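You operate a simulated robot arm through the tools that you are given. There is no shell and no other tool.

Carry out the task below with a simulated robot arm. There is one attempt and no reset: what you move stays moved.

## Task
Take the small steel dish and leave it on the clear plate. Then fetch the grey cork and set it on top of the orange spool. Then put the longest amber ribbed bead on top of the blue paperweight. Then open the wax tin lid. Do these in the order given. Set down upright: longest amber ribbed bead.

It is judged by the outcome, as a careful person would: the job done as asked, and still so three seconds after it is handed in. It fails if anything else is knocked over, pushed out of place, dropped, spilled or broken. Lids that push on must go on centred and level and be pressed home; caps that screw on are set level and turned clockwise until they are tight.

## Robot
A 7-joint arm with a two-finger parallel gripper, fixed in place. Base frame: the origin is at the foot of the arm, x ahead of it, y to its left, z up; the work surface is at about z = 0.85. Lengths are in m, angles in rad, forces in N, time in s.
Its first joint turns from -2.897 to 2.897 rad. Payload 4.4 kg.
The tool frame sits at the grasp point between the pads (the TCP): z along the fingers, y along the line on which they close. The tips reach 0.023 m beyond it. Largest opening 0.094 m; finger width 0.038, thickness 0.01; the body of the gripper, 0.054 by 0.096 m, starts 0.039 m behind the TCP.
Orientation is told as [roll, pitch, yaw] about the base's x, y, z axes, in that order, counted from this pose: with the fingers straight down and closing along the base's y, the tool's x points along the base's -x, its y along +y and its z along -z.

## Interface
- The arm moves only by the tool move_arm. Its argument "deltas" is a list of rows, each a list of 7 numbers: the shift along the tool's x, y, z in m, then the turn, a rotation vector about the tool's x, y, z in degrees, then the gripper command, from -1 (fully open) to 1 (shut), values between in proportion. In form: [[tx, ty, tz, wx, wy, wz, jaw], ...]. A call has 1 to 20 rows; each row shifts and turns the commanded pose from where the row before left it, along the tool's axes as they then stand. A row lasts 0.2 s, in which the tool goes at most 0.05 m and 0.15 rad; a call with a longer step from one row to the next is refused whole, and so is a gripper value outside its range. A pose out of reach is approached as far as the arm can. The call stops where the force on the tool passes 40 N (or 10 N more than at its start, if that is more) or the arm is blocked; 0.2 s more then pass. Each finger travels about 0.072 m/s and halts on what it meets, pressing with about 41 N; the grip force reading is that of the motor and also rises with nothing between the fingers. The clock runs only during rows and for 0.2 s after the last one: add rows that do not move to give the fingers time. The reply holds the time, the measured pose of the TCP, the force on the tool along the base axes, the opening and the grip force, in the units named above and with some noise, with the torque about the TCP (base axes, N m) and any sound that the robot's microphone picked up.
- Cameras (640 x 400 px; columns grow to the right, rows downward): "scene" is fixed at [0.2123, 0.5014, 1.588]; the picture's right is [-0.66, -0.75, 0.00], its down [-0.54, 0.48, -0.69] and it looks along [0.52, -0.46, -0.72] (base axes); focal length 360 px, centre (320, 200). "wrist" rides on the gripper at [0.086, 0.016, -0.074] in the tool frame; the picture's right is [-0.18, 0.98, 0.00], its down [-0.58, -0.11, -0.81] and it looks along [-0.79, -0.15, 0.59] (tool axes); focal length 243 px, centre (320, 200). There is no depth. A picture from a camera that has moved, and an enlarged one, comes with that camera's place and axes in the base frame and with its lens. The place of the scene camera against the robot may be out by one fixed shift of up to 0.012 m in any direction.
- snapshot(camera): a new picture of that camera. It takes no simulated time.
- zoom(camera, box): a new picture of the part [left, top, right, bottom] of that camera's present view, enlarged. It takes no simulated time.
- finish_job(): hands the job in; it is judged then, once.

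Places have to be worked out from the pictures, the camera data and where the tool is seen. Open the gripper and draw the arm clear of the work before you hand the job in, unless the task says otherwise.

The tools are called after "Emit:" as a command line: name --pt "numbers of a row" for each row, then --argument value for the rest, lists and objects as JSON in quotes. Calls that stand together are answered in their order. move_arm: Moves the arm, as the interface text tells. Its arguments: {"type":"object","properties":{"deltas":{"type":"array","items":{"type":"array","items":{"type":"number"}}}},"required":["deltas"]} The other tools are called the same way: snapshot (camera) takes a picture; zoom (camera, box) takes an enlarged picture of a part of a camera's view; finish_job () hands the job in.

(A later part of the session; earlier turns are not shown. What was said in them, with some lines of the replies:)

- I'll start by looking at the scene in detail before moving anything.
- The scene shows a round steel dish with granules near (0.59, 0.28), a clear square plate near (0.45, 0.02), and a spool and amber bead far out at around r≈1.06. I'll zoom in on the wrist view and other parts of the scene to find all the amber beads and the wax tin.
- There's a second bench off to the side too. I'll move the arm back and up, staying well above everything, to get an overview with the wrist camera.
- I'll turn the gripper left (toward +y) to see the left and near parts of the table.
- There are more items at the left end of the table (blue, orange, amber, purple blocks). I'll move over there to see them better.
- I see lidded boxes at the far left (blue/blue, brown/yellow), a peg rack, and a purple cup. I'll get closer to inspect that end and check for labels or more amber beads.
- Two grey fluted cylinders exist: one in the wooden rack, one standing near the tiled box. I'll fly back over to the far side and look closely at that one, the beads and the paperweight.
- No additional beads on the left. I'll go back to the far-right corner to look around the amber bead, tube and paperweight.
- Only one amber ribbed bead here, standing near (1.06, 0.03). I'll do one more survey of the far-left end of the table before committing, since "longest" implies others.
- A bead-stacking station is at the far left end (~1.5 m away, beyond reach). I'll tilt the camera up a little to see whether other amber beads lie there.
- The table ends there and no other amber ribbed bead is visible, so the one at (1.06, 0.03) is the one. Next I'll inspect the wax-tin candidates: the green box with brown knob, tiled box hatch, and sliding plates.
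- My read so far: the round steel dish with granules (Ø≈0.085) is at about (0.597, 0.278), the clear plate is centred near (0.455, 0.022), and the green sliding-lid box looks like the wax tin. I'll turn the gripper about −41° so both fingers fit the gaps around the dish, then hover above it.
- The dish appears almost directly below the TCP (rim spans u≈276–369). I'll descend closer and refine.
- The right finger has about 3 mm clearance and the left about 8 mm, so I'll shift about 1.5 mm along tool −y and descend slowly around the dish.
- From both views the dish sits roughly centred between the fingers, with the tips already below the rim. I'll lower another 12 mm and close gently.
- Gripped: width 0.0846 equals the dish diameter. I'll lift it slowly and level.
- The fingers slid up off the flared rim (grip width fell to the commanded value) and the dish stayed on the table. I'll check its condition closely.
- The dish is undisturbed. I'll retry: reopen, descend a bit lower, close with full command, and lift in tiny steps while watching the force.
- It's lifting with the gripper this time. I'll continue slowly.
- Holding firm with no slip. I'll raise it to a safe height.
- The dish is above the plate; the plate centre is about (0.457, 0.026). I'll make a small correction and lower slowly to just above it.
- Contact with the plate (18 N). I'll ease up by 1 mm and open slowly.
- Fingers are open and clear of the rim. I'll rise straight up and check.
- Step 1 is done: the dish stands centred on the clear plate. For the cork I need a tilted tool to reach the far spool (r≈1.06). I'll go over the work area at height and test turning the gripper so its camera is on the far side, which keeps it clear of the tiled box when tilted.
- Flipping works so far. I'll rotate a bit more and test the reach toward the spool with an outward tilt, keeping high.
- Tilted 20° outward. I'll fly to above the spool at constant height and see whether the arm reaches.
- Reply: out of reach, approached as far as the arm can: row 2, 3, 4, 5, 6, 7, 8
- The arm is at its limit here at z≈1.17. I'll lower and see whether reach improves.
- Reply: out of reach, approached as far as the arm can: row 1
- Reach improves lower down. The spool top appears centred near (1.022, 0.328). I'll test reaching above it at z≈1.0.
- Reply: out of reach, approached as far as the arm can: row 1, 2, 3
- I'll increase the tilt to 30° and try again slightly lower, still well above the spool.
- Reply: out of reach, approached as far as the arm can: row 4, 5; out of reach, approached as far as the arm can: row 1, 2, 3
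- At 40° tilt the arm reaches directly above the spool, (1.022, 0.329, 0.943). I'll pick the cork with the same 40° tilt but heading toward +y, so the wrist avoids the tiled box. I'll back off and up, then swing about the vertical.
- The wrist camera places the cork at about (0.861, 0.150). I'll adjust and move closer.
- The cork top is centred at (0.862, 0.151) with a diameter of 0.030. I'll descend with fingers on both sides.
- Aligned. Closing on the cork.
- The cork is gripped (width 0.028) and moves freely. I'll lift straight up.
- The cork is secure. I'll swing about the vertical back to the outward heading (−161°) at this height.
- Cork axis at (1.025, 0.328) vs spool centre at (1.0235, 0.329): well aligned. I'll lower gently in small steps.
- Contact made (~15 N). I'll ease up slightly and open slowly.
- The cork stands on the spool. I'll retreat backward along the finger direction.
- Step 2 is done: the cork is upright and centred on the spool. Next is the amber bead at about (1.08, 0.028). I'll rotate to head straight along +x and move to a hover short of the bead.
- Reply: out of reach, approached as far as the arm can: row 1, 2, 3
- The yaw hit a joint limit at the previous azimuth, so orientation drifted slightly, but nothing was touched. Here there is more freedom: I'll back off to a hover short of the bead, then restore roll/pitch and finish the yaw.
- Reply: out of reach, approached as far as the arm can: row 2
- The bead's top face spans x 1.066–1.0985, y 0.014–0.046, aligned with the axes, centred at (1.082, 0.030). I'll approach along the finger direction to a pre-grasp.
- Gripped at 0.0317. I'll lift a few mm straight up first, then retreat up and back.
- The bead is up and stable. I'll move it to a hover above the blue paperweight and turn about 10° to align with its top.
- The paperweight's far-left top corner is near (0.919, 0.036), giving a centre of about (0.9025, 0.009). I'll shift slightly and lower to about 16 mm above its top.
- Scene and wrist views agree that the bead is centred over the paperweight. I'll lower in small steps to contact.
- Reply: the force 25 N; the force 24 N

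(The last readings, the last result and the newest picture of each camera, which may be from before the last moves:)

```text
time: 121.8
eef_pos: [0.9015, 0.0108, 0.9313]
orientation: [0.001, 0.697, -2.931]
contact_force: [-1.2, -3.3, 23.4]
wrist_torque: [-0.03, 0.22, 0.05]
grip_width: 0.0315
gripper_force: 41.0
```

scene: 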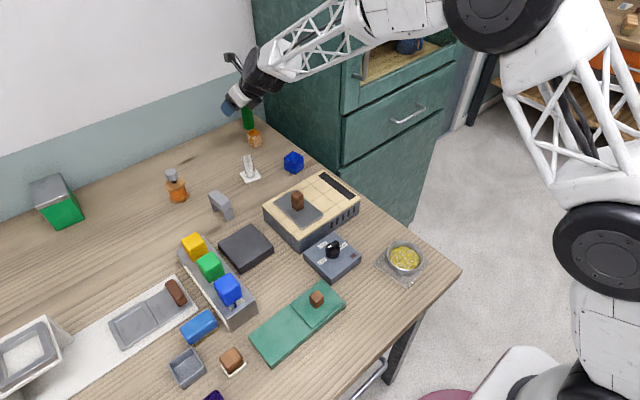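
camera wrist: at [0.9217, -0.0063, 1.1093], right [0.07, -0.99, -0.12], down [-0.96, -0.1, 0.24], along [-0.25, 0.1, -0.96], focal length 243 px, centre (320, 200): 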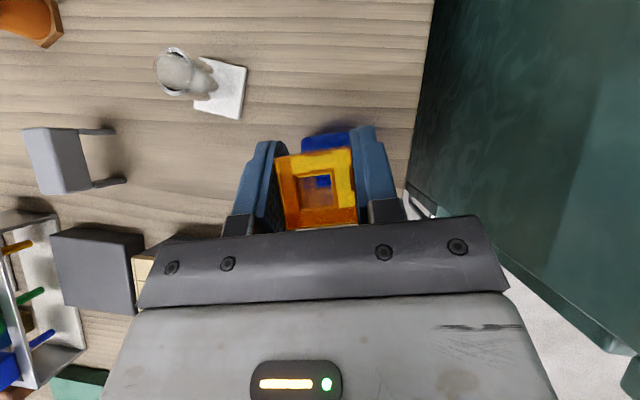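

Emit:
move_arm --pt "0.0006 0 -0.0008 0 0 0 1" --pt "0 0 0 0 0 0 1"

Emit:
zoom --camera "scene" --box '[275, 135, 315, 175]'

Emit:
zoom --camera "wrist" --box '[260, 110, 380, 230]'

```text
time: 122.4
eef_pos: [0.9024, 0.0093, 0.9317]
orientation: [-0.002, 0.696, -2.929]
contact_force: [1.6, -0.1, 9.2]
wrist_torque: [-0.01, -0.07, -0.06]
grip_width: 0.0316
gripper_force: 40.9
```

```text
10.00 times, centred on (295, 155) of scene
camera zoom: at [0.2123, 0.5014, 1.588], right [-0.66, -0.75, 0.0], down [-0.54, 0.48, -0.69], along [0.52, -0.46, -0.72], focal length 3598 px, centre (570, 650)
```

zoom: 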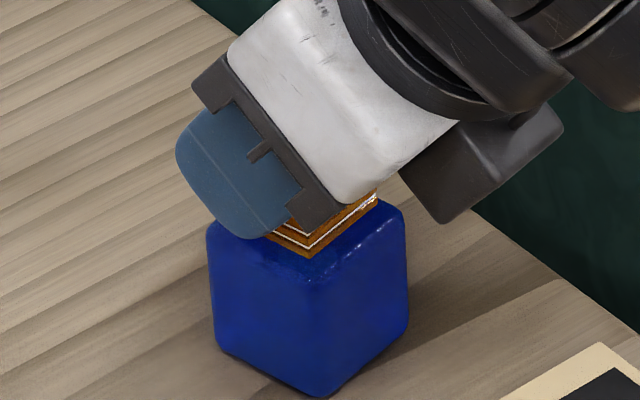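

```text
3.33 times, centred on (320, 170) of wrist
camera zoom: at [0.9244, -0.0011, 1.0441], right [0.07, -0.99, -0.12], down [-0.96, -0.1, 0.25], along [-0.25, 0.1, -0.96], focal length 809 px, centre (320, 300)
```

zoom: 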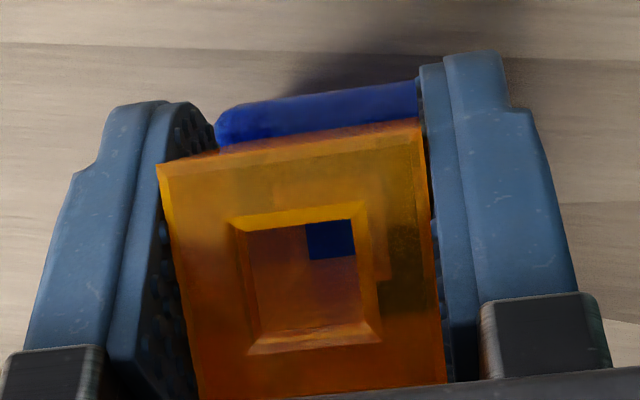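

Resting with light force (9 N). I'll open slowly.

Emit:
move_arm --pt "0.0003 0 -0.0004 0 0 0 0.34" --pt "0 0 0 0 0 0 0.3" --pt "0 0 0 0 0 0 0.24" --pt "0 0 0 0 0 0 0.16" --pt "0 0 0 0 0 0 0.06" --pt "0 0 0 0 0 0 -0.05" --pt "0 0 0 0 0 0 -0.15" --pt "0 0 0 0 0 0 -0.15"

Emit:
zoom --camera "wrist" --box '[250, 100, 390, 230]'

Emit:
zoom --camera "scene" --box '[275, 135, 315, 175]'

```text
time: 124.2
eef_pos: [0.9027, 0.0103, 0.9324]
orientation: [0.001, 0.695, -2.931]
contact_force: [0.3, 0.2, -0.3]
wrist_torque: [0.02, 0.01, -0.03]
grip_width: 0.0543
gripper_force: 0.0
```

```text
3.08 times, centred on (320, 165) of wrist
camera zoom: at [0.9248, -0.0012, 1.0452], right [0.07, -0.99, -0.12], down [-0.96, -0.09, 0.24], along [-0.25, 0.1, -0.96], focal length 746 px, centre (320, 308)
```

zoom: 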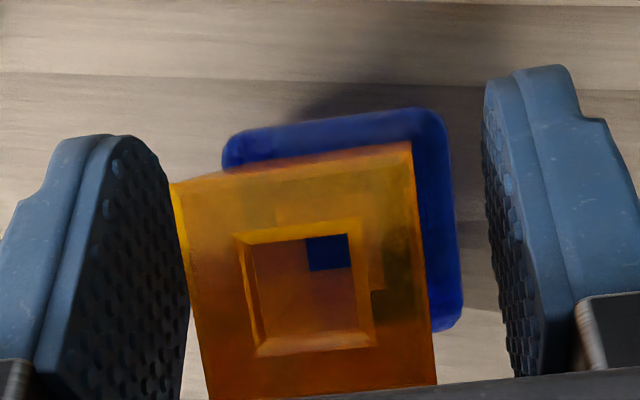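

```text
10.00 times, centred on (295, 155) of scene
camera zoom: at [0.2123, 0.5014, 1.588], right [-0.66, -0.75, 0.0], down [-0.54, 0.48, -0.69], along [0.52, -0.46, -0.72], focal length 3598 px, centre (570, 650)
```

zoom: 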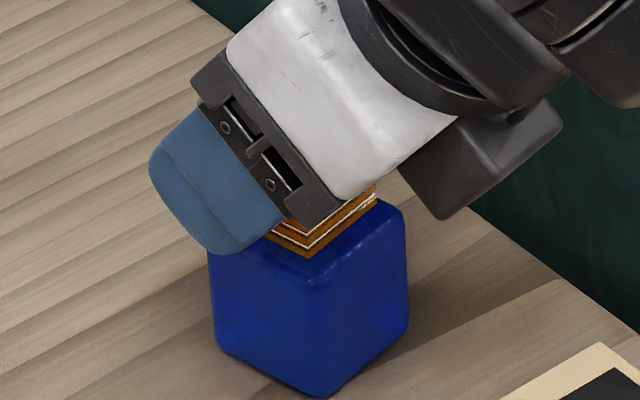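

The bead is released and standing. I'll open a touch more and retreat along the finger axis.

Emit:
move_arm --pt "0 0 0 0 0 0 -0.3" --pt "0 0 -0.004 0 0 0 -0.3" --pt "0 0 -0.01 0 0 0 -0.3" --pt "0 0 -0.02 0 0 0 -0.3" --pt "0 0 -0.04 0 0 0 -0.3" --pt "0 0 -0.045 0 0 0 -0.3" --pt "0 0 -0.045 0 0 0 -0.3" --pt "0 0 0 0 0 0 -0.3"

Emit:
snapshot --camera "wrist"

Emit:
zoom --camera "scene" --box '[260, 110, 330, 180]'

Emit:
snapshot --camera "scene"

```text
time: 126.0
eef_pos: [0.799, -0.0119, 1.0587]
orientation: [0.0, 0.696, -2.931]
contact_force: [0.3, -0.6, -0.5]
wrist_torque: [0.01, 0.02, 0.01]
grip_width: 0.061
gripper_force: 0.0
```

```text
taken
camera wrist: at [0.8219, -0.0237, 1.1709], right [0.07, -0.99, -0.12], down [-0.96, -0.09, 0.25], along [-0.25, 0.1, -0.96], focal length 243 px, centre (320, 200)
```

wrist: 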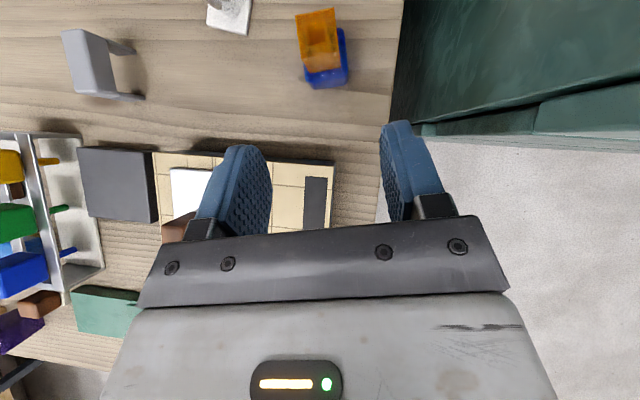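

```text
5.71 times, centred on (295, 145) of scene
camera zoom: at [0.2123, 0.5014, 1.588], right [-0.66, -0.75, 0.0], down [-0.54, 0.48, -0.69], along [0.52, -0.46, -0.72], focal length 2056 px, centre (463, 514)
```

zoom: 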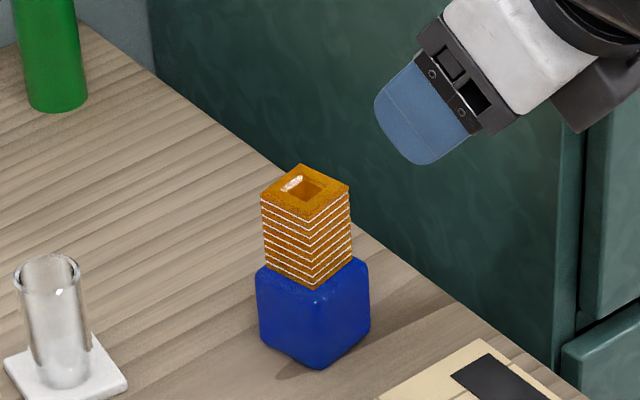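

```text
taken
```

scene: 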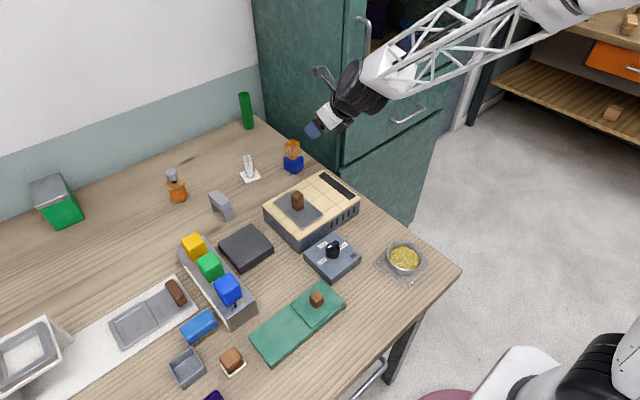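

Step 3 is done: the bead stands upright and centred on the paperweight. Now the wax tin. I'll rise, unwind the tilt and yaw, and go look at the green box up close.

Emit:
move_arm --pt "-0.0014 -0.0216 -0.0365 0 0 0 -0.3" --pt "-0.0014 -0.0216 -0.0365 0 0 0 -0.3" --pt "-0.0014 -0.0216 -0.0365 0 0 0 -0.3" --pt "-0.0014 -0.0216 -0.0365 0 0 0 -0.3" --pt "-0.0014 -0.0216 -0.0365 0 0 0 -0.3" --pt "-0.0014 -0.0216 -0.0365 0 0 0 -0.3" --pt "-0.0014 -0.0216 -0.0365 0 0 0 -0.3" --pt "0 0 0 0 -8 0 -0.3" --pt "0 0 0 0 -8 0 -0.3" --pt "0 0 0 0 -8 0 -0.3" --pt "0 0 0 0 -8 0 -0.3" --pt "0 0 0 0 -7.9 0 -0.3"

Emit:
move_arm --pt "0 0 0 0 0 -8 -0.3" --pt "0 0 0 0 0 -8 -0.3" --pt "0 0 0 0 0 -8 -0.3" --pt "0 0 0 0 0 -8 -0.3" --pt "0 0 0 0 0 -8 -0.3" --pt "0 0 0 0 0 -8 -0.3" --pt "0 0 0 0 0 -8 -0.3" --pt "0 0 0 0 0 -8 -0.3" --pt "0 0 0 0 0 -8 -0.3" --pt "0 0 0 0 0 -8 -0.3" --pt "0 0 0 0 0 -8 -0.3"

Emit:
move_arm --pt "0 0 0 0 0 -8 -0.3" --pt "0 0 0 0 0 -8 -0.3" --pt "0 0 0 0 0 -8 -0.3" --pt "0 0 0 0 0 -8 -0.3" --pt "0 0 0 0 0 -8 -0.3" --pt "0 0 0 0 0 -8 -0.3" --pt "0 0 0 0 0 -8 -0.3" --pt "0 0 0 0 0 -8 -0.3" --pt "0 0 0 0 0 -8 -0.3" --pt "0 0 0 0 0 -8 -0.3"

```text
time: 128.6
eef_pos: [0.6077, 0.055, 1.2346]
orientation: [-0.007, 0.001, -2.922]
contact_force: [-0.7, 0.1, 0.0]
wrist_torque: [0.01, -0.01, -0.01]
grip_width: 0.0611
gripper_force: 0.0
out of reach, approached as far as the arm can: row 8, 9, 10, 11, 12
```

```text
time: 131.0
eef_pos: [0.607, 0.0548, 1.2349]
orientation: [0.0, 0.0, -1.393]
contact_force: [0.6, -0.2, -0.4]
wrist_torque: [0.0, 0.01, 0.0]
grip_width: 0.0614
gripper_force: 0.2
```

```text
time: 133.2
eef_pos: [0.6068, 0.0549, 1.2362]
orientation: [-0.001, -0.001, 0.002]
contact_force: [0.1, 0.3, 0.5]
wrist_torque: [0.01, -0.01, 0.01]
grip_width: 0.0612
gripper_force: 0.0
```

Emit:
move_arm --pt "0.0267 0.0293 0.0194 0 0 0 -0.3" --pt "0.0267 0.0293 0.0194 0 0 0 -0.3" --pt "0.0267 0.0293 0.0194 0 0 0 -0.3" --pt "0.0267 0.0293 0.0194 0 0 0 -0.3" --pt "0.0267 0.0293 0.0194 0 0 0 -0.3" --pt "0.0267 0.0293 0.0194 0 0 0 -0.3" --pt "0.0267 0.0293 0.0194 0 0 0 -0.3"

Emit:
snapshot --camera "wrist"

Emit:
zoom --camera "wrist" --box '[240, 20, 440, 200]'

Emit:
snapshot --camera "scene"

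```text
time: 134.8
eef_pos: [0.4204, 0.2592, 1.0992]
orientation: [0.0, -0.003, 0.0]
contact_force: [0.2, -0.7, -0.7]
wrist_torque: [-0.01, 0.03, -0.03]
grip_width: 0.0609
gripper_force: 0.1
```

```text
taken
camera wrist: at [0.3346, 0.2758, 1.1731], right [0.18, 0.98, 0.0], down [0.58, -0.11, 0.81], along [0.79, -0.15, -0.59], focal length 243 px, centre (320, 200)
```

wrist: 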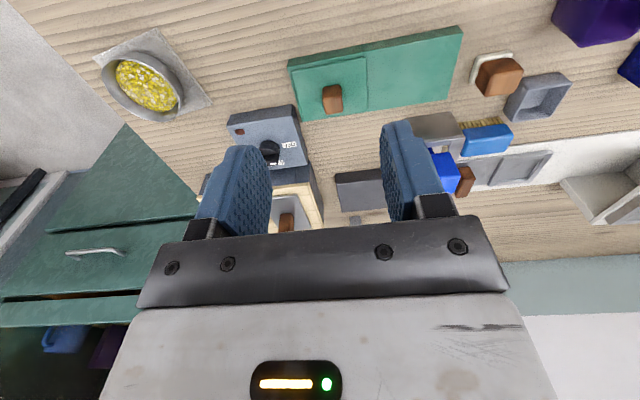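

```text
2.22 times, centred on (340, 110) of wrist
camera zoom: at [0.3346, 0.2758, 1.1731], right [0.18, 0.98, 0.0], down [0.58, -0.11, 0.81], along [0.79, -0.15, -0.59], focal length 539 px, centre (276, 400)
```

zoom: 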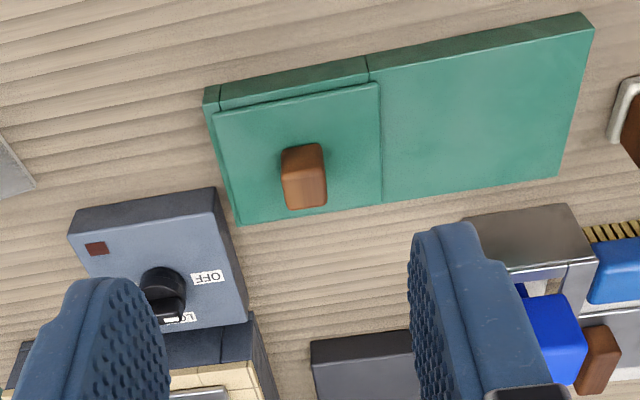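

```text
taken
```

scene: 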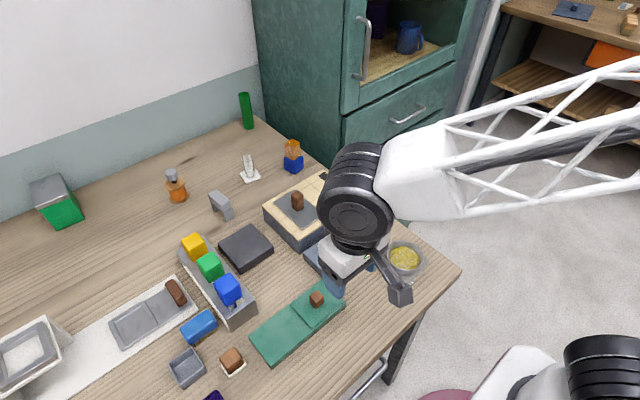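

The green box has a walled cavity under a flat lid with a centred brown knob, plus an equal-height block alongside. That reads as a sliding lid that moves toward +y. The knob is near (0.497, 0.261), so I'll hover above it to check.

Emit:
move_arm --pt "-0.0255 0.0005 0.03 0 0 0 -0.3" --pt "-0.0255 0.0005 0.03 0 0 0 -0.3" --pt "-0.0255 0.0005 0.03 0 0 0 -0.3" --pt "0 0 0 0 0 0 -0.3"

Emit:
snapshot --camera "wrist"

Emit:
zoom --camera "wrist" --box '[220, 0, 440, 200]'

Emit:
zoom --camera "scene" --box '[250, 250, 370, 360]'

```text
time: 135.8
eef_pos: [0.4976, 0.2605, 1.009]
orientation: [-0.002, -0.002, 0.002]
contact_force: [0.8, -0.6, 0.5]
wrist_torque: [0.01, 0.02, -0.03]
grip_width: 0.0611
gripper_force: 0.0
```

```text
taken
camera wrist: at [0.4122, 0.2773, 1.0836], right [0.18, 0.98, 0.0], down [0.58, -0.11, 0.81], along [0.79, -0.15, -0.59], focal length 243 px, centre (320, 200)
```

wrist: 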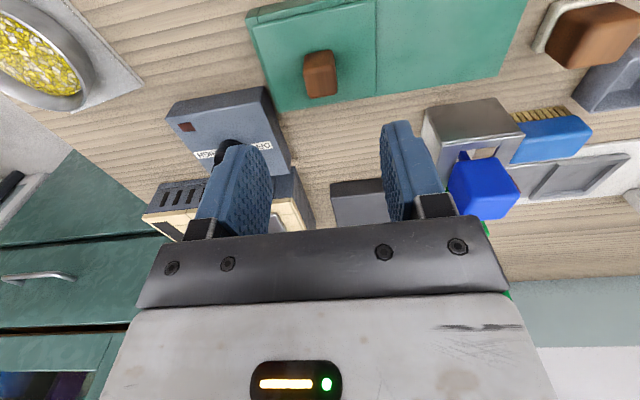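

```text
2.00 times, centred on (330, 100) of wrist
camera zoom: at [0.4122, 0.2773, 1.0836], right [0.18, 0.98, 0.0], down [0.58, -0.11, 0.81], along [0.79, -0.15, -0.59], focal length 485 px, centre (300, 400)
```

zoom: 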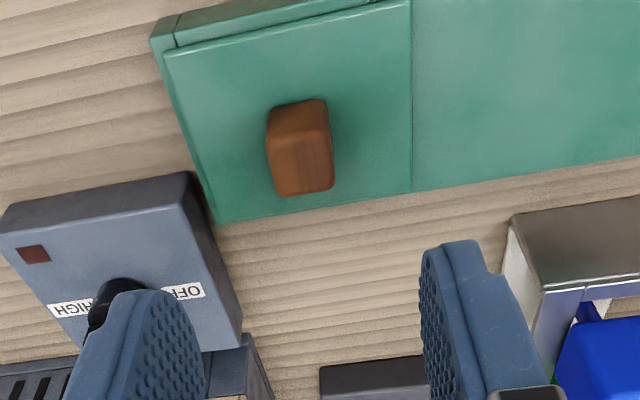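

```text
3.64 times, centred on (310, 305) of scene
camera zoom: at [0.2123, 0.5014, 1.588], right [-0.66, -0.75, 0.0], down [-0.54, 0.48, -0.69], along [0.52, -0.46, -0.72], focal length 1308 px, centre (356, -182)
```

zoom: 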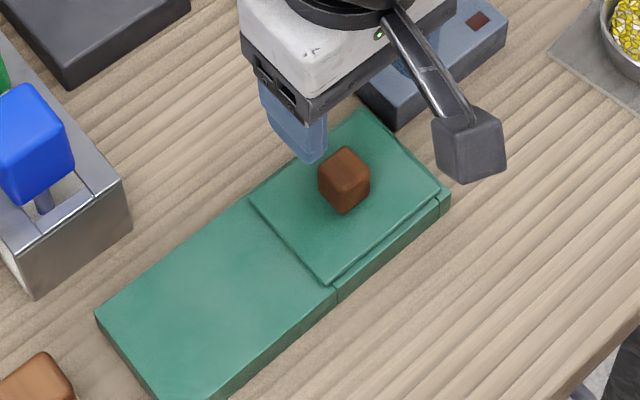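

Emit:
move_arm --pt "-0.0005 0.001 0.03 0 0 0 -0.3" --pt "0 0 0.03 0 0 0 -0.3" --pt "0 0 0.018 0 0 0 -0.3" --pt "0 0 0 0 0 0 -0.3"

Emit:
zoom --camera "wrist" --box '[220, 40, 440, 230]'

Emit:
zoom --camera "scene" --box '[270, 260, 350, 340]'

```text
time: 136.8
eef_pos: [0.4956, 0.2611, 0.9314]
orientation: [0.0, 0.001, 0.001]
contact_force: [0.3, 0.0, 0.7]
wrist_torque: [-0.04, 0.0, 0.0]
grip_width: 0.061
gripper_force: 0.2
```

```text
2.11 times, centred on (330, 135) of wrist
camera zoom: at [0.4116, 0.278, 1.0052], right [0.18, 0.98, 0.0], down [0.58, -0.11, 0.81], along [0.79, -0.15, -0.59], focal length 511 px, centre (299, 337)
```

zoom: 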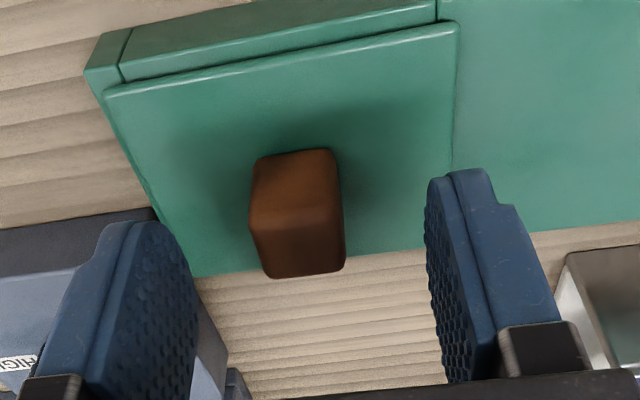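

```text
5.00 times, centred on (310, 300) of scene
camera zoom: at [0.2123, 0.5014, 1.588], right [-0.66, -0.75, 0.0], down [-0.54, 0.48, -0.69], along [0.52, -0.46, -0.72], focal length 1799 px, centre (370, -300)
```

zoom: 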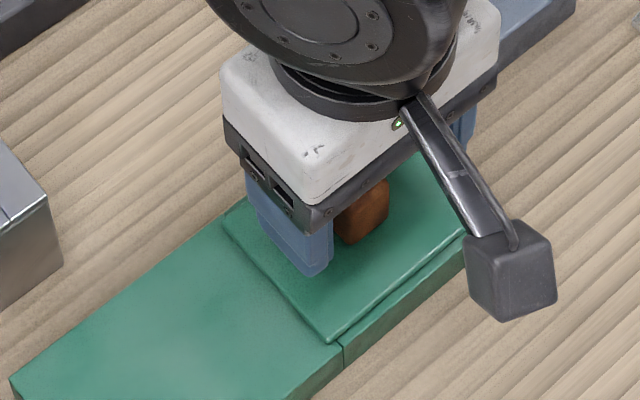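

Emit:
move_arm --pt "-0.002 0 0.008 0 0 0 -0.3" --pt "0 0 0.007 0 0 0 -0.3" --pt "0 0 0 0 0 0 -0.1" --pt "0 0 0 0 0 0 0.1" --pt "0 0 0 0 0 0 0.3" --pt "0 0 0 0 0 0 0.6" --pt "0 0 0 0 0 0 1" --pt "0 0 0 0 0 0 1"

Emit:
zoom --camera "wrist" --box '[220, 40, 440, 230]'

Emit:
zoom --camera "scene" --box '[270, 260, 350, 340]'

```text
time: 138.6
eef_pos: [0.4994, 0.261, 0.9166]
orientation: [0.0, 0.0, 0.002]
contact_force: [1.3, -0.8, -1.1]
wrist_torque: [-0.01, -0.07, -0.06]
grip_width: 0.0236
gripper_force: 44.7
```

```text
2.11 times, centred on (330, 135) of wrist
camera zoom: at [0.4139, 0.2781, 0.9903], right [0.18, 0.98, 0.0], down [0.58, -0.11, 0.81], along [0.79, -0.15, -0.59], focal length 511 px, centre (299, 337)
```

zoom: 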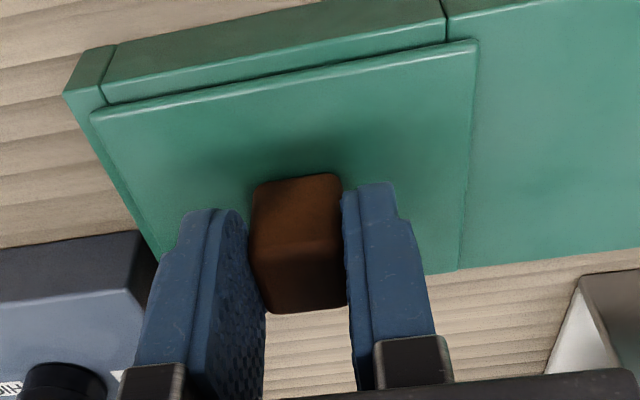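

```text
5.00 times, centred on (310, 300) of scene
camera zoom: at [0.2123, 0.5014, 1.588], right [-0.66, -0.75, 0.0], down [-0.54, 0.48, -0.69], along [0.52, -0.46, -0.72], focal length 1799 px, centre (370, -300)
```

zoom: 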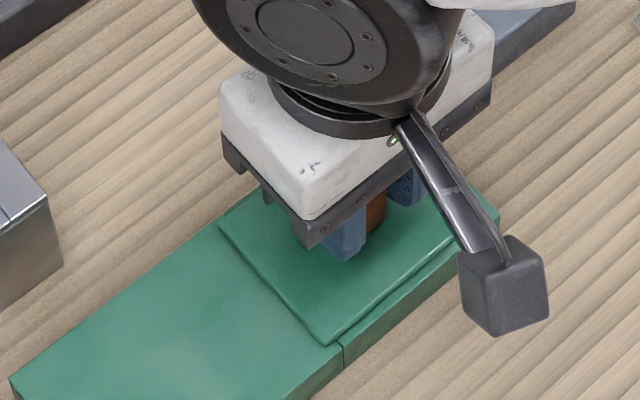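

The knob is gripped. I'll test a small slide toward +y, watching force and whether the lid moves relative to the body.

Emit:
move_arm --pt "0 0.001 0 0 0 0 1" --pt "0 0.0015 0 0 0 0 1" --pt "0 0 0 0 0 0 1"

Emit:
zoom --camera "wrist" --box '[220, 40, 440, 230]'

Emit:
zoom --camera "scene" --box '[270, 260, 350, 340]'

```text
time: 139.4
eef_pos: [0.4996, 0.2648, 0.9162]
orientation: [0.0, -0.001, 0.001]
contact_force: [18.2, 0.0, -11.2]
wrist_torque: [-0.02, -0.33, -0.11]
grip_width: 0.0234
gripper_force: 45.1
```

```text
2.11 times, centred on (330, 135) of wrist
camera zoom: at [0.4138, 0.2811, 0.9903], right [0.18, 0.98, 0.0], down [0.58, -0.11, 0.81], along [0.79, -0.15, -0.59], focal length 511 px, centre (299, 337)
```

zoom: 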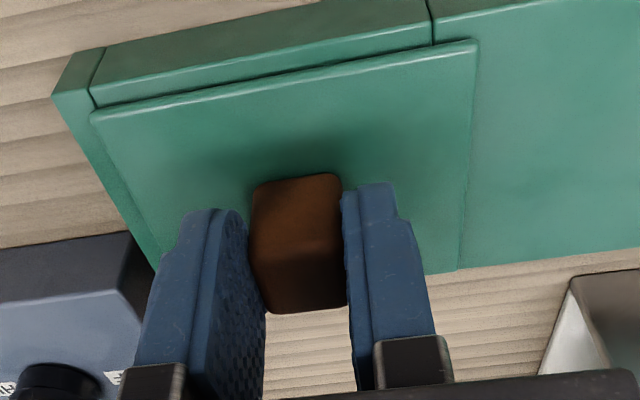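

```text
5.00 times, centred on (310, 300) of scene
camera zoom: at [0.2123, 0.5014, 1.588], right [-0.66, -0.75, 0.0], down [-0.54, 0.48, -0.69], along [0.52, -0.46, -0.72], focal length 1799 px, centre (370, -300)
```

zoom: 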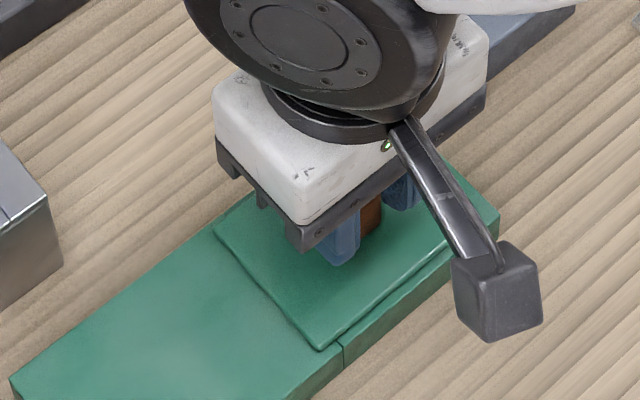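

The lid slides relative to the body along +y with no resisting y force, so it is a sliding lid. There's some sideways load (+x, −z), so I'll nudge x slightly to relieve it and continue in small steps.

Emit:
move_arm --pt "-0.0008 0.002 0.0003 0 0 0 1" --pt "0 0.002 0 0 0 0 1" --pt "0 0 0 0 0 0 1"

Emit:
zoom --camera "wrist" --box '[220, 40, 440, 230]'

Emit:
zoom --camera "scene" --box '[240, 260, 360, 370]'

```text
time: 140.2
eef_pos: [0.5001, 0.2688, 0.9155]
orientation: [0.001, -0.002, 0.002]
contact_force: [-24.2, 0.7, 16.1]
wrist_torque: [0.02, 0.49, -0.03]
grip_width: 0.0235
gripper_force: 44.7
```

```text
2.11 times, centred on (330, 135) of wrist
camera zoom: at [0.4139, 0.2849, 0.9904], right [0.18, 0.98, 0.0], down [0.58, -0.11, 0.81], along [0.79, -0.15, -0.59], focal length 511 px, centre (299, 337)
```

zoom: 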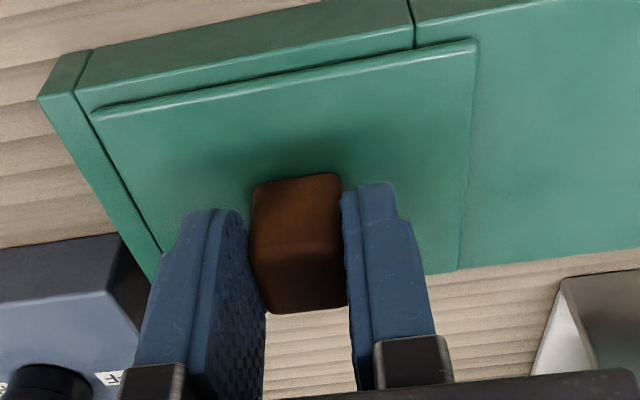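

```text
3.64 times, centred on (300, 315) of scene
camera zoom: at [0.2123, 0.5014, 1.588], right [-0.66, -0.75, 0.0], down [-0.54, 0.48, -0.69], along [0.52, -0.46, -0.72], focal length 1308 px, centre (393, -218)
```

zoom: 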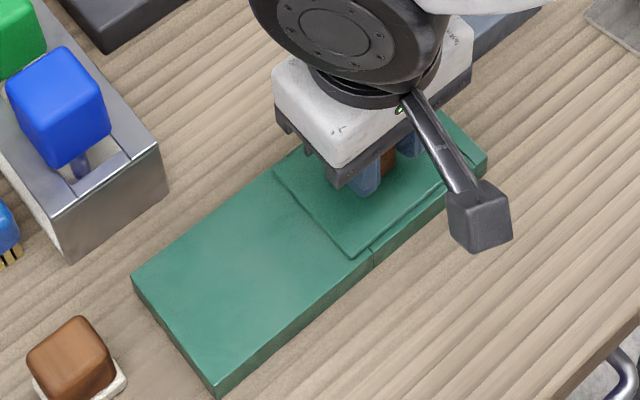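

The lid is on a stiff linear guide, so tiny lateral offsets load the grip. I'll loosen the fingers slightly and push the knob with just the −y finger so it can self-align.

Emit:
move_arm --pt "0.0004 0 -0.0001 0 0 0 0.45" --pt "0 0 0 0 0 0 0.35" --pt "0 0 0 0 0 0 0.25" --pt "0 0 0 0 0 0 0.25"

Emit:
move_arm --pt "0 0.004 0 0 0 0 0.25" --pt "0 0.004 0 0 0 0 0.25" --pt "0 0.004 0 0 0 0 0.25" --pt "0 0.004 0 0 0 0 0.25" --pt "0 0 0 0 0 0 0.25"

Emit:
zoom --camera "wrist" --box '[220, 40, 440, 230]'

Emit:
zoom --camera "scene" --box '[240, 260, 360, 370]'

```text
time: 141.2
eef_pos: [0.4997, 0.2682, 0.9148]
orientation: [0.001, 0.001, 0.002]
contact_force: [0.2, 0.3, 0.4]
wrist_torque: [0.0, -0.04, 0.02]
grip_width: 0.0355
gripper_force: 0.0
```

```text
time: 142.4
eef_pos: [0.4999, 0.2844, 0.9163]
orientation: [0.0, 0.0, 0.0]
contact_force: [0.4, 0.1, 0.0]
wrist_torque: [0.0, 0.01, -0.02]
grip_width: 0.0353
gripper_force: 0.4
```

```text
2.11 times, centred on (330, 135) of wrist
camera zoom: at [0.4143, 0.3013, 0.99], right [0.18, 0.98, 0.0], down [0.58, -0.11, 0.81], along [0.79, -0.15, -0.59], focal length 511 px, centre (299, 337)
```

zoom: 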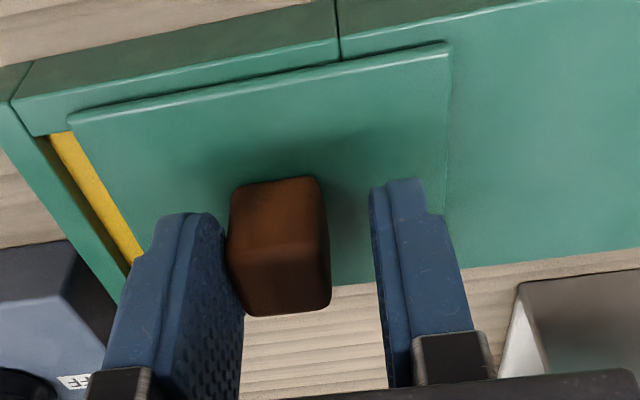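

```text
3.64 times, centred on (300, 315) of scene
camera zoom: at [0.2123, 0.5014, 1.588], right [-0.66, -0.75, 0.0], down [-0.54, 0.48, -0.69], along [0.52, -0.46, -0.72], focal length 1308 px, centre (393, -218)
```

zoom: 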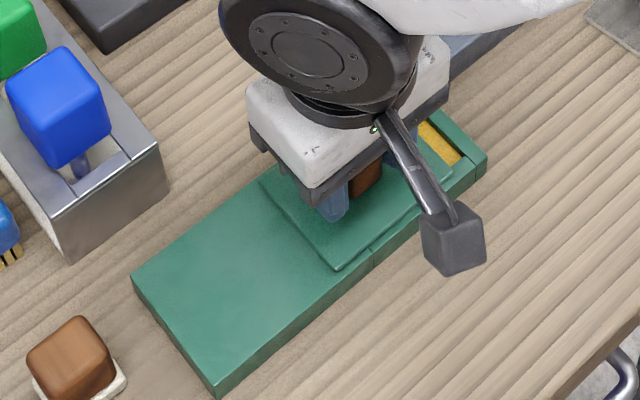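

Yellow wax is showing inside, which confirms this is the wax tin. I'll keep pushing the lid open.

Emit:
move_arm --pt "0.0 0.005 0 0 0 0 0.25" --pt "0 0.005 0 0 0 0 0.25" --pt "0 0.005 0 0 0 0 0.25" --pt "0 0.005 0 0 0 0 0.25" --pt "0 0.005 0 0 0 0 0.25" --pt "0 0.005 0 0 0 0 0.25" --pt "0 0.005 0 0 0 0 0.25" --pt "0 0.005 0 0 0 0 0.25" --pt "0 0 0 0 0 0 0.25"

Emit:
zoom --camera "wrist" --box '[220, 40, 440, 230]'

Emit:
zoom --camera "scene" --box '[230, 260, 370, 380]'

```text
time: 144.4
eef_pos: [0.4988, 0.3245, 0.9153]
orientation: [0.002, 0.0, 0.004]
contact_force: [-0.3, 0.5, -0.5]
wrist_torque: [-0.03, 0.02, -0.02]
grip_width: 0.0356
gripper_force: 0.2
```

```text
2.11 times, centred on (330, 135) of wrist
camera zoom: at [0.4142, 0.3409, 0.9899], right [0.18, 0.98, 0.0], down [0.58, -0.11, 0.81], along [0.79, -0.15, -0.59], focal length 511 px, centre (299, 337)
```

zoom: 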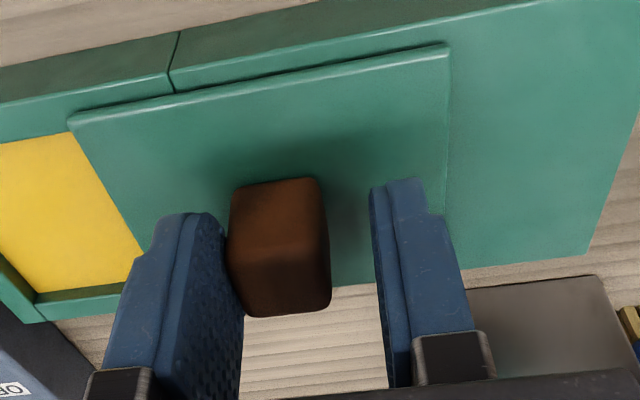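

```text
3.33 times, centred on (300, 320) of scene
camera zoom: at [0.2123, 0.5014, 1.588], right [-0.66, -0.75, 0.0], down [-0.54, 0.48, -0.69], along [0.52, -0.46, -0.72], focal length 1199 px, centre (387, -200)
```

zoom: 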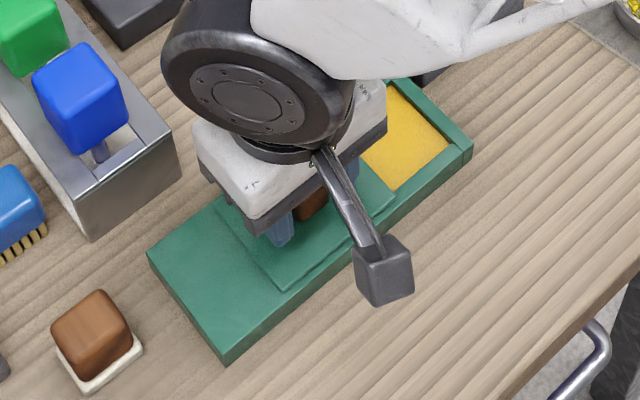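

Emit:
move_arm --pt "0 0.005 0 0 0 0 0.25" --pt "0 0.005 0 0 0 0 0.25" --pt "0 0.005 0 0 0 0 0.25" --pt "0 0.004 0 0 0 0 0.25" --pt "0 0 0 0 0 0 0.25"

Emit:
zoom --camera "wrist" --box '[220, 40, 440, 230]'

Emit:
zoom --camera "scene" --box '[230, 260, 370, 380]'

```text
time: 145.6
eef_pos: [0.4991, 0.3428, 0.916]
orientation: [0.0, -0.003, 0.001]
contact_force: [0.1, 0.1, 0.0]
wrist_torque: [0.01, -0.01, 0.01]
grip_width: 0.0354
gripper_force: 0.1
```

```text
2.11 times, centred on (330, 135) of wrist
camera zoom: at [0.414, 0.3601, 0.9901], right [0.18, 0.98, 0.0], down [0.58, -0.11, 0.81], along [0.79, -0.15, -0.59], focal length 511 px, centre (299, 337)
```

zoom: 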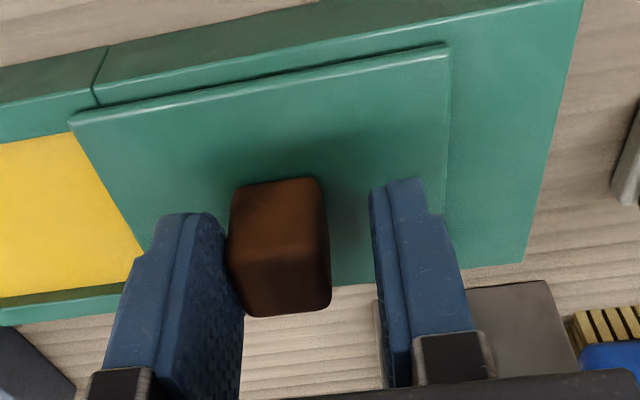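

```text
3.33 times, centred on (300, 320) of scene
camera zoom: at [0.2123, 0.5014, 1.588], right [-0.66, -0.75, 0.0], down [-0.54, 0.48, -0.69], along [0.52, -0.46, -0.72], focal length 1199 px, centre (387, -200)
```

zoom: 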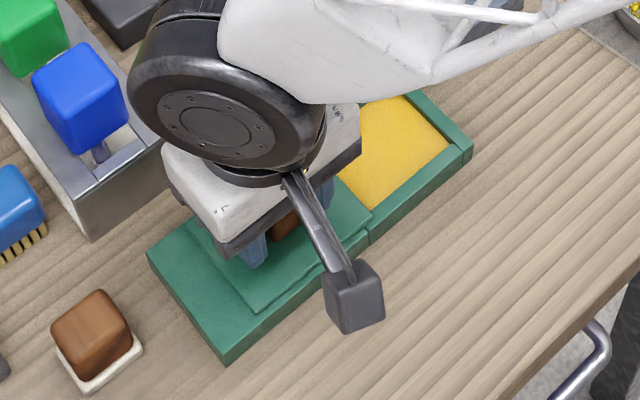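

Emit:
move_arm --pt "0 0.003 0 0 0 0 0.25" --pt "0 0.003 0 0 0 0 0.25" --pt "0 0.002 0 0 0 0 0.25" --pt "0 0 0 0 0 0 0.25"

Emit:
zoom --camera "wrist" --box '[220, 40, 440, 230]'

```text
time: 146.6
eef_pos: [0.4992, 0.352, 0.9166]
orientation: [0.001, -0.003, 0.002]
contact_force: [0.1, -0.4, -0.1]
wrist_torque: [0.01, -0.02, -0.01]
grip_width: 0.0355
gripper_force: 0.1
```

```text
2.11 times, centred on (330, 135) of wrist
camera zoom: at [0.4139, 0.3684, 0.99], right [0.18, 0.98, 0.0], down [0.58, -0.11, 0.81], along [0.79, -0.15, -0.59], focal length 511 px, centre (299, 337)
```

zoom: 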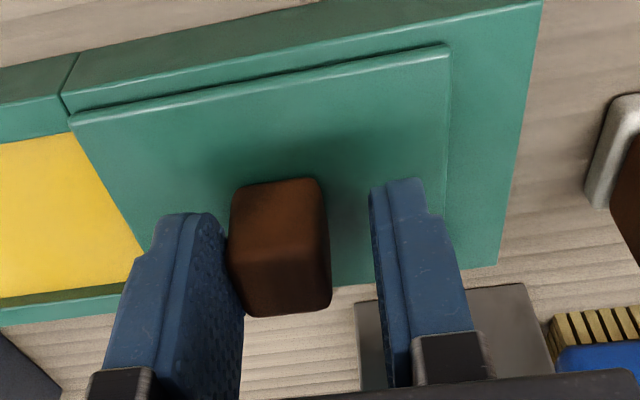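

Emit:
move_arm --pt "0 0.002 0 0 0 0 0.25" --pt "0 0.002 0 0 0 0 0.25" --pt "0 0 0 0 0 0 0.25"

Emit:
move_arm --pt "0 0.002 0 0 0 0 0.25" --pt "0 0.001 0 0 0 0 0.25" --pt "0 0 0 0 0 0 0.25"

Emit:
zoom --camera "wrist" --box '[220, 40, 440, 230]'

Emit:
zoom --camera "scene" --box '[230, 260, 370, 380]'

```text
time: 147.4
eef_pos: [0.499, 0.3567, 0.9156]
orientation: [0.001, 0.001, 0.003]
contact_force: [-0.1, -0.6, 0.2]
wrist_torque: [-0.02, -0.02, 0.0]
grip_width: 0.0352
gripper_force: 0.5
```

```text
time: 148.2
eef_pos: [0.4994, 0.3583, 0.9167]
orientation: [0.0, 0.001, 0.003]
contact_force: [0.4, 0.6, 0.1]
wrist_torque: [0.03, 0.0, -0.03]
grip_width: 0.0352
gripper_force: 0.0
```

```text
2.11 times, centred on (330, 135) of wrist
camera zoom: at [0.4142, 0.3752, 0.9901], right [0.18, 0.98, 0.0], down [0.58, -0.11, 0.81], along [0.79, -0.15, -0.59], focal length 511 px, centre (299, 337)
```

zoom: 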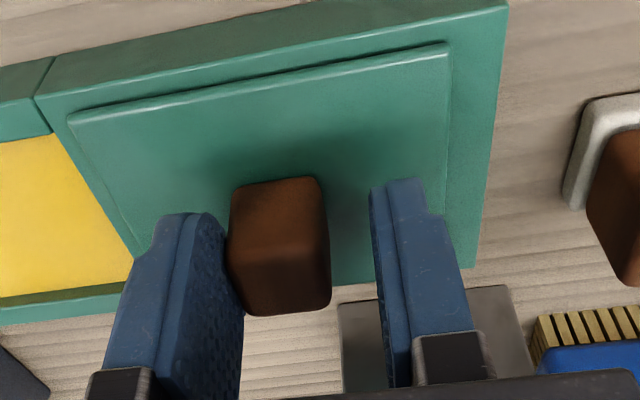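

```text
3.33 times, centred on (300, 320) of scene
camera zoom: at [0.2123, 0.5014, 1.588], right [-0.66, -0.75, 0.0], down [-0.54, 0.48, -0.69], along [0.52, -0.46, -0.72], focal length 1199 px, centre (387, -200)
```

zoom: 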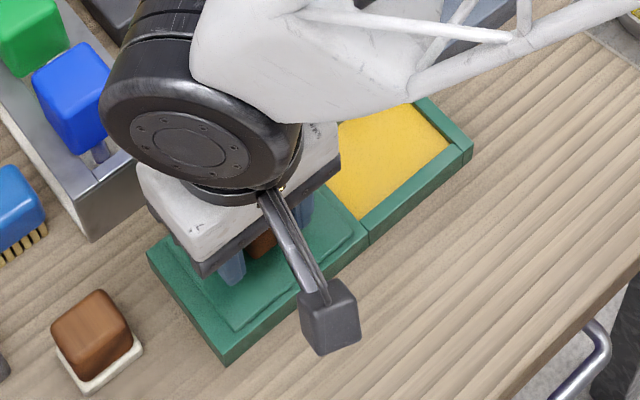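

The cavity is fully uncovered and the lid rests over the block. I'll nudge it a few mm further to check for an end stop.

Emit:
move_arm --pt "0 0.002 0 0 0 0 0.25" --pt "0 0.002 0 0 0 0 0.25" --pt "0 0 0 0 0 0 0.25"

Emit:
zoom --camera "wrist" --box '[220, 40, 440, 230]'

```text
time: 149.0
eef_pos: [0.5007, 0.3624, 0.9154]
orientation: [0.0, 0.0, 0.002]
contact_force: [-0.6, -0.1, -0.2]
wrist_torque: [-0.03, 0.02, 0.02]
grip_width: 0.0353
gripper_force: 0.6
```

```text
2.11 times, centred on (330, 135) of wrist
camera zoom: at [0.4142, 0.3791, 0.9902], right [0.18, 0.98, 0.0], down [0.58, -0.11, 0.81], along [0.79, -0.15, -0.59], focal length 511 px, centre (299, 337)
```

zoom: 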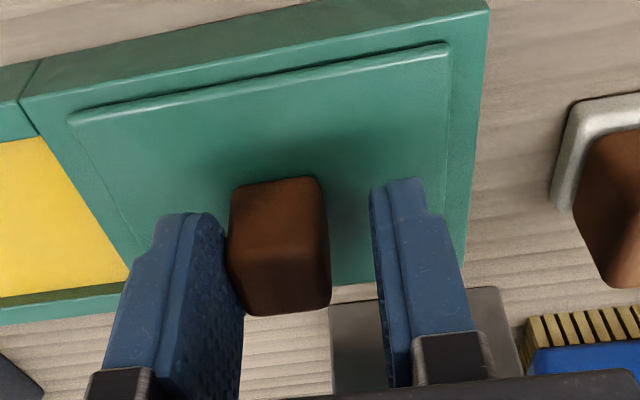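

Emit:
move_arm --pt "0 0.002 0 0 0 0 0.25" --pt "0 0.002 0 0 0 0 0.25" --pt "0 0 0 0 0 0 0.25"

Emit:
zoom --camera "wrist" --box '[220, 40, 440, 230]'

```text
time: 149.8
eef_pos: [0.4991, 0.3668, 0.9152]
orientation: [0.0, -0.002, 0.002]
contact_force: [1.4, -3.3, 1.1]
wrist_torque: [-0.08, 0.02, -0.05]
grip_width: 0.0367
gripper_force: 1.6
```

```text
2.11 times, centred on (330, 135) of wrist
camera zoom: at [0.4142, 0.383, 0.9902], right [0.18, 0.98, 0.0], down [0.58, -0.11, 0.81], along [0.79, -0.15, -0.59], focal length 511 px, centre (299, 337)
```

zoom: 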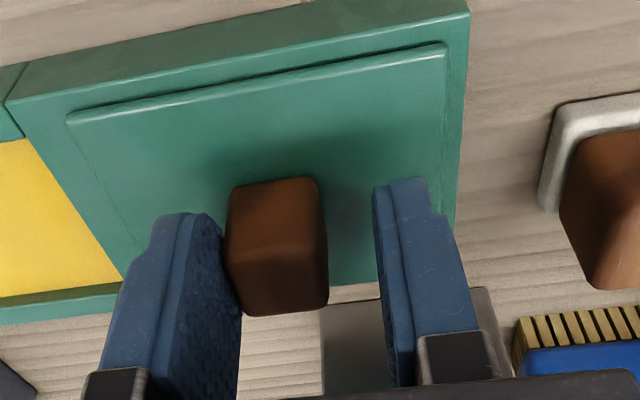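

End stop reached (slight back-force, finger pushed), so the lid is fully open. I'll centre the fingers on the knob, open, and rise straight up.

Emit:
move_arm --pt "0 -0.003 0 0 0 0 0.25" --pt "0 -0.003 0 0 0 0 0.1" --pt "0 0 0 0 0 0 -0.2" --pt "0 0 0 0 0 0 -0.3" --pt "0 0 -0.01 0 0 0 -0.3" --pt "0 0 -0.02 0 0 0 -0.3" --pt "0 0 -0.03 0 0 0 -0.3" --pt "0 0 -0.04 0 0 0 -0.3" --pt "0 0 -0.04 0 0 0 -0.3" --pt "0 0 -0.04 0 0 0 -0.3" --pt "0 0 -0.04 0 0 0 -0.3"

Emit:
snapshot --camera "scene"

Emit:
snapshot --camera "wrist"

```text
time: 152.2
eef_pos: [0.5017, 0.36, 1.1364]
orientation: [0.001, -0.001, 0.004]
contact_force: [-1.0, 0.0, -0.7]
wrist_torque: [0.03, 0.01, 0.02]
grip_width: 0.0612
gripper_force: 0.0
```

```text
taken
```

scene: 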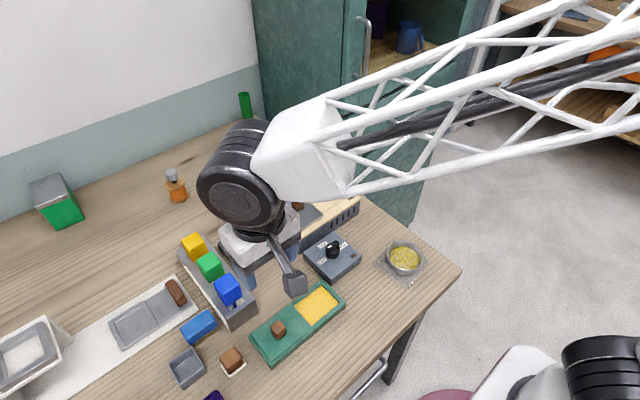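

```text
taken
camera wrist: at [0.4141, 0.3768, 1.21], right [0.18, 0.98, 0.0], down [0.58, -0.11, 0.81], along [0.79, -0.15, -0.59], focal length 243 px, centre (320, 200)
```

wrist: 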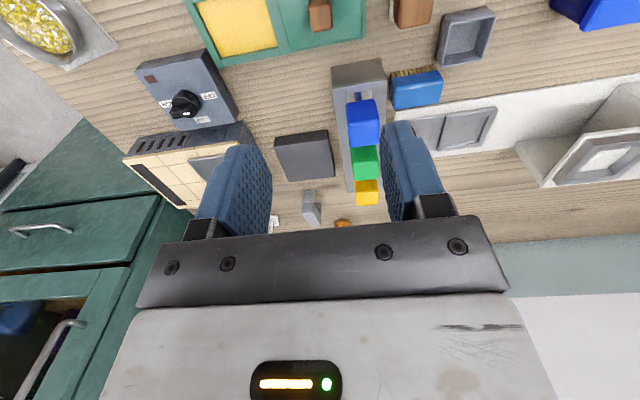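

The lid is open. I'll draw the arm clear (up and back), open the gripper fully, and check everything.

Emit:
move_arm --pt "0.02 -0.01 -0.03 0 0 0 -1" --pt "0.02 -0.01 -0.03 0 0 0 -1" --pt "0.02 -0.02 -0.03 0 0 0 -1" --pt "0.02 -0.03 -0.03 0 0 0 -1" --pt "0.02 -0.03 -0.03 0 0 0 -1" --pt "0.02 -0.04 -0.01 0 0 0 -1" --pt "0.01 -0.04 0 0 0 0 -1" --pt "0.0 -0.045 0 0 0 0 -1" --pt "0.0 -0.045 0 0 0 0 -1" --pt "0.0 -0.045 0 0 0 0 -1" --pt "0.0 0 0 0 0 0 -1"

Emit:
snapshot --camera "scene"

Emit:
zoom --camera "scene" --box '[150, 80, 350, 220]'

Emit:
zoom --camera "scene" --box '[220, 220, 460, 380]'

```text
time: 154.6
eef_pos: [0.3701, 0.0458, 1.2976]
orientation: [0.001, -0.001, 0.002]
contact_force: [1.0, 0.2, 0.4]
wrist_torque: [0.03, -0.03, 0.01]
grip_width: 0.0936
gripper_force: 0.0
```

```text
taken
```

scene: 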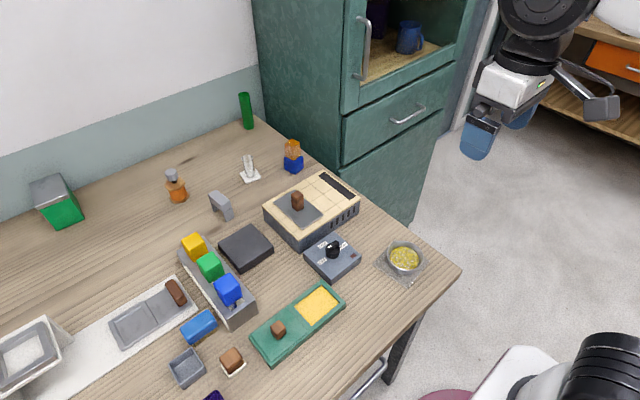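

```text
2.86 times, centred on (250, 150) of scene
camera zoom: at [0.2123, 0.5014, 1.588], right [-0.66, -0.75, 0.0], down [-0.54, 0.48, -0.69], along [0.52, -0.46, -0.72], focal length 1028 px, centre (520, 343)
```

zoom: 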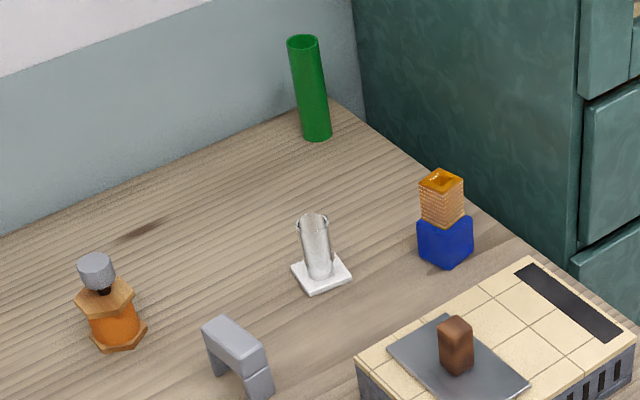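

```text
2.50 times, centred on (340, 300) of scene
camera zoom: at [0.2123, 0.5014, 1.588], right [-0.66, -0.75, 0.0], down [-0.54, 0.48, -0.69], along [0.52, -0.46, -0.72], focal length 900 px, centre (270, -50)
```

zoom: 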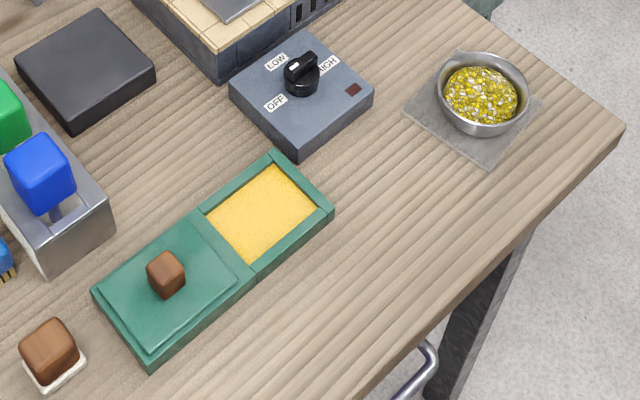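

Everything is in place. The dish sits on the clear plate, the grey cork is on the orange spool, the amber bead stands upright on the blue paperweight, and the wax tin lid is fully open. Nothing else has moved, the arm is clear and the gripper is open, so I'm handing in.

Emit:
finish_job

```text
The job is handed in.
```

I did all four steps in order and handed the job in. The final pictures show everything in place and nothing else disturbed.

- **Steel dish:** It sits centred on the clear plate with its granules still inside. My first lift slipped off the rim while the dish was still on the table, so I gripped it lower and lifted again.
- **Grey cork:** It stands upright in the middle of the orange spool's top. There were two matching grey corks, one standing free on the table and one in the wooden rack. I took the free one.
- **Amber ribbed bead:** It stands upright and centred on the blue paperweight. It was the only amber ribbed bead I could find, so I had no others to compare its length with.
- **Wax tin lid:** It is slid fully open to its end stop. I took the green box with the brown knob to be the wax tin, and the yellow wax inside confirmed it.

The gripper is open and the arm is drawn back from the table.
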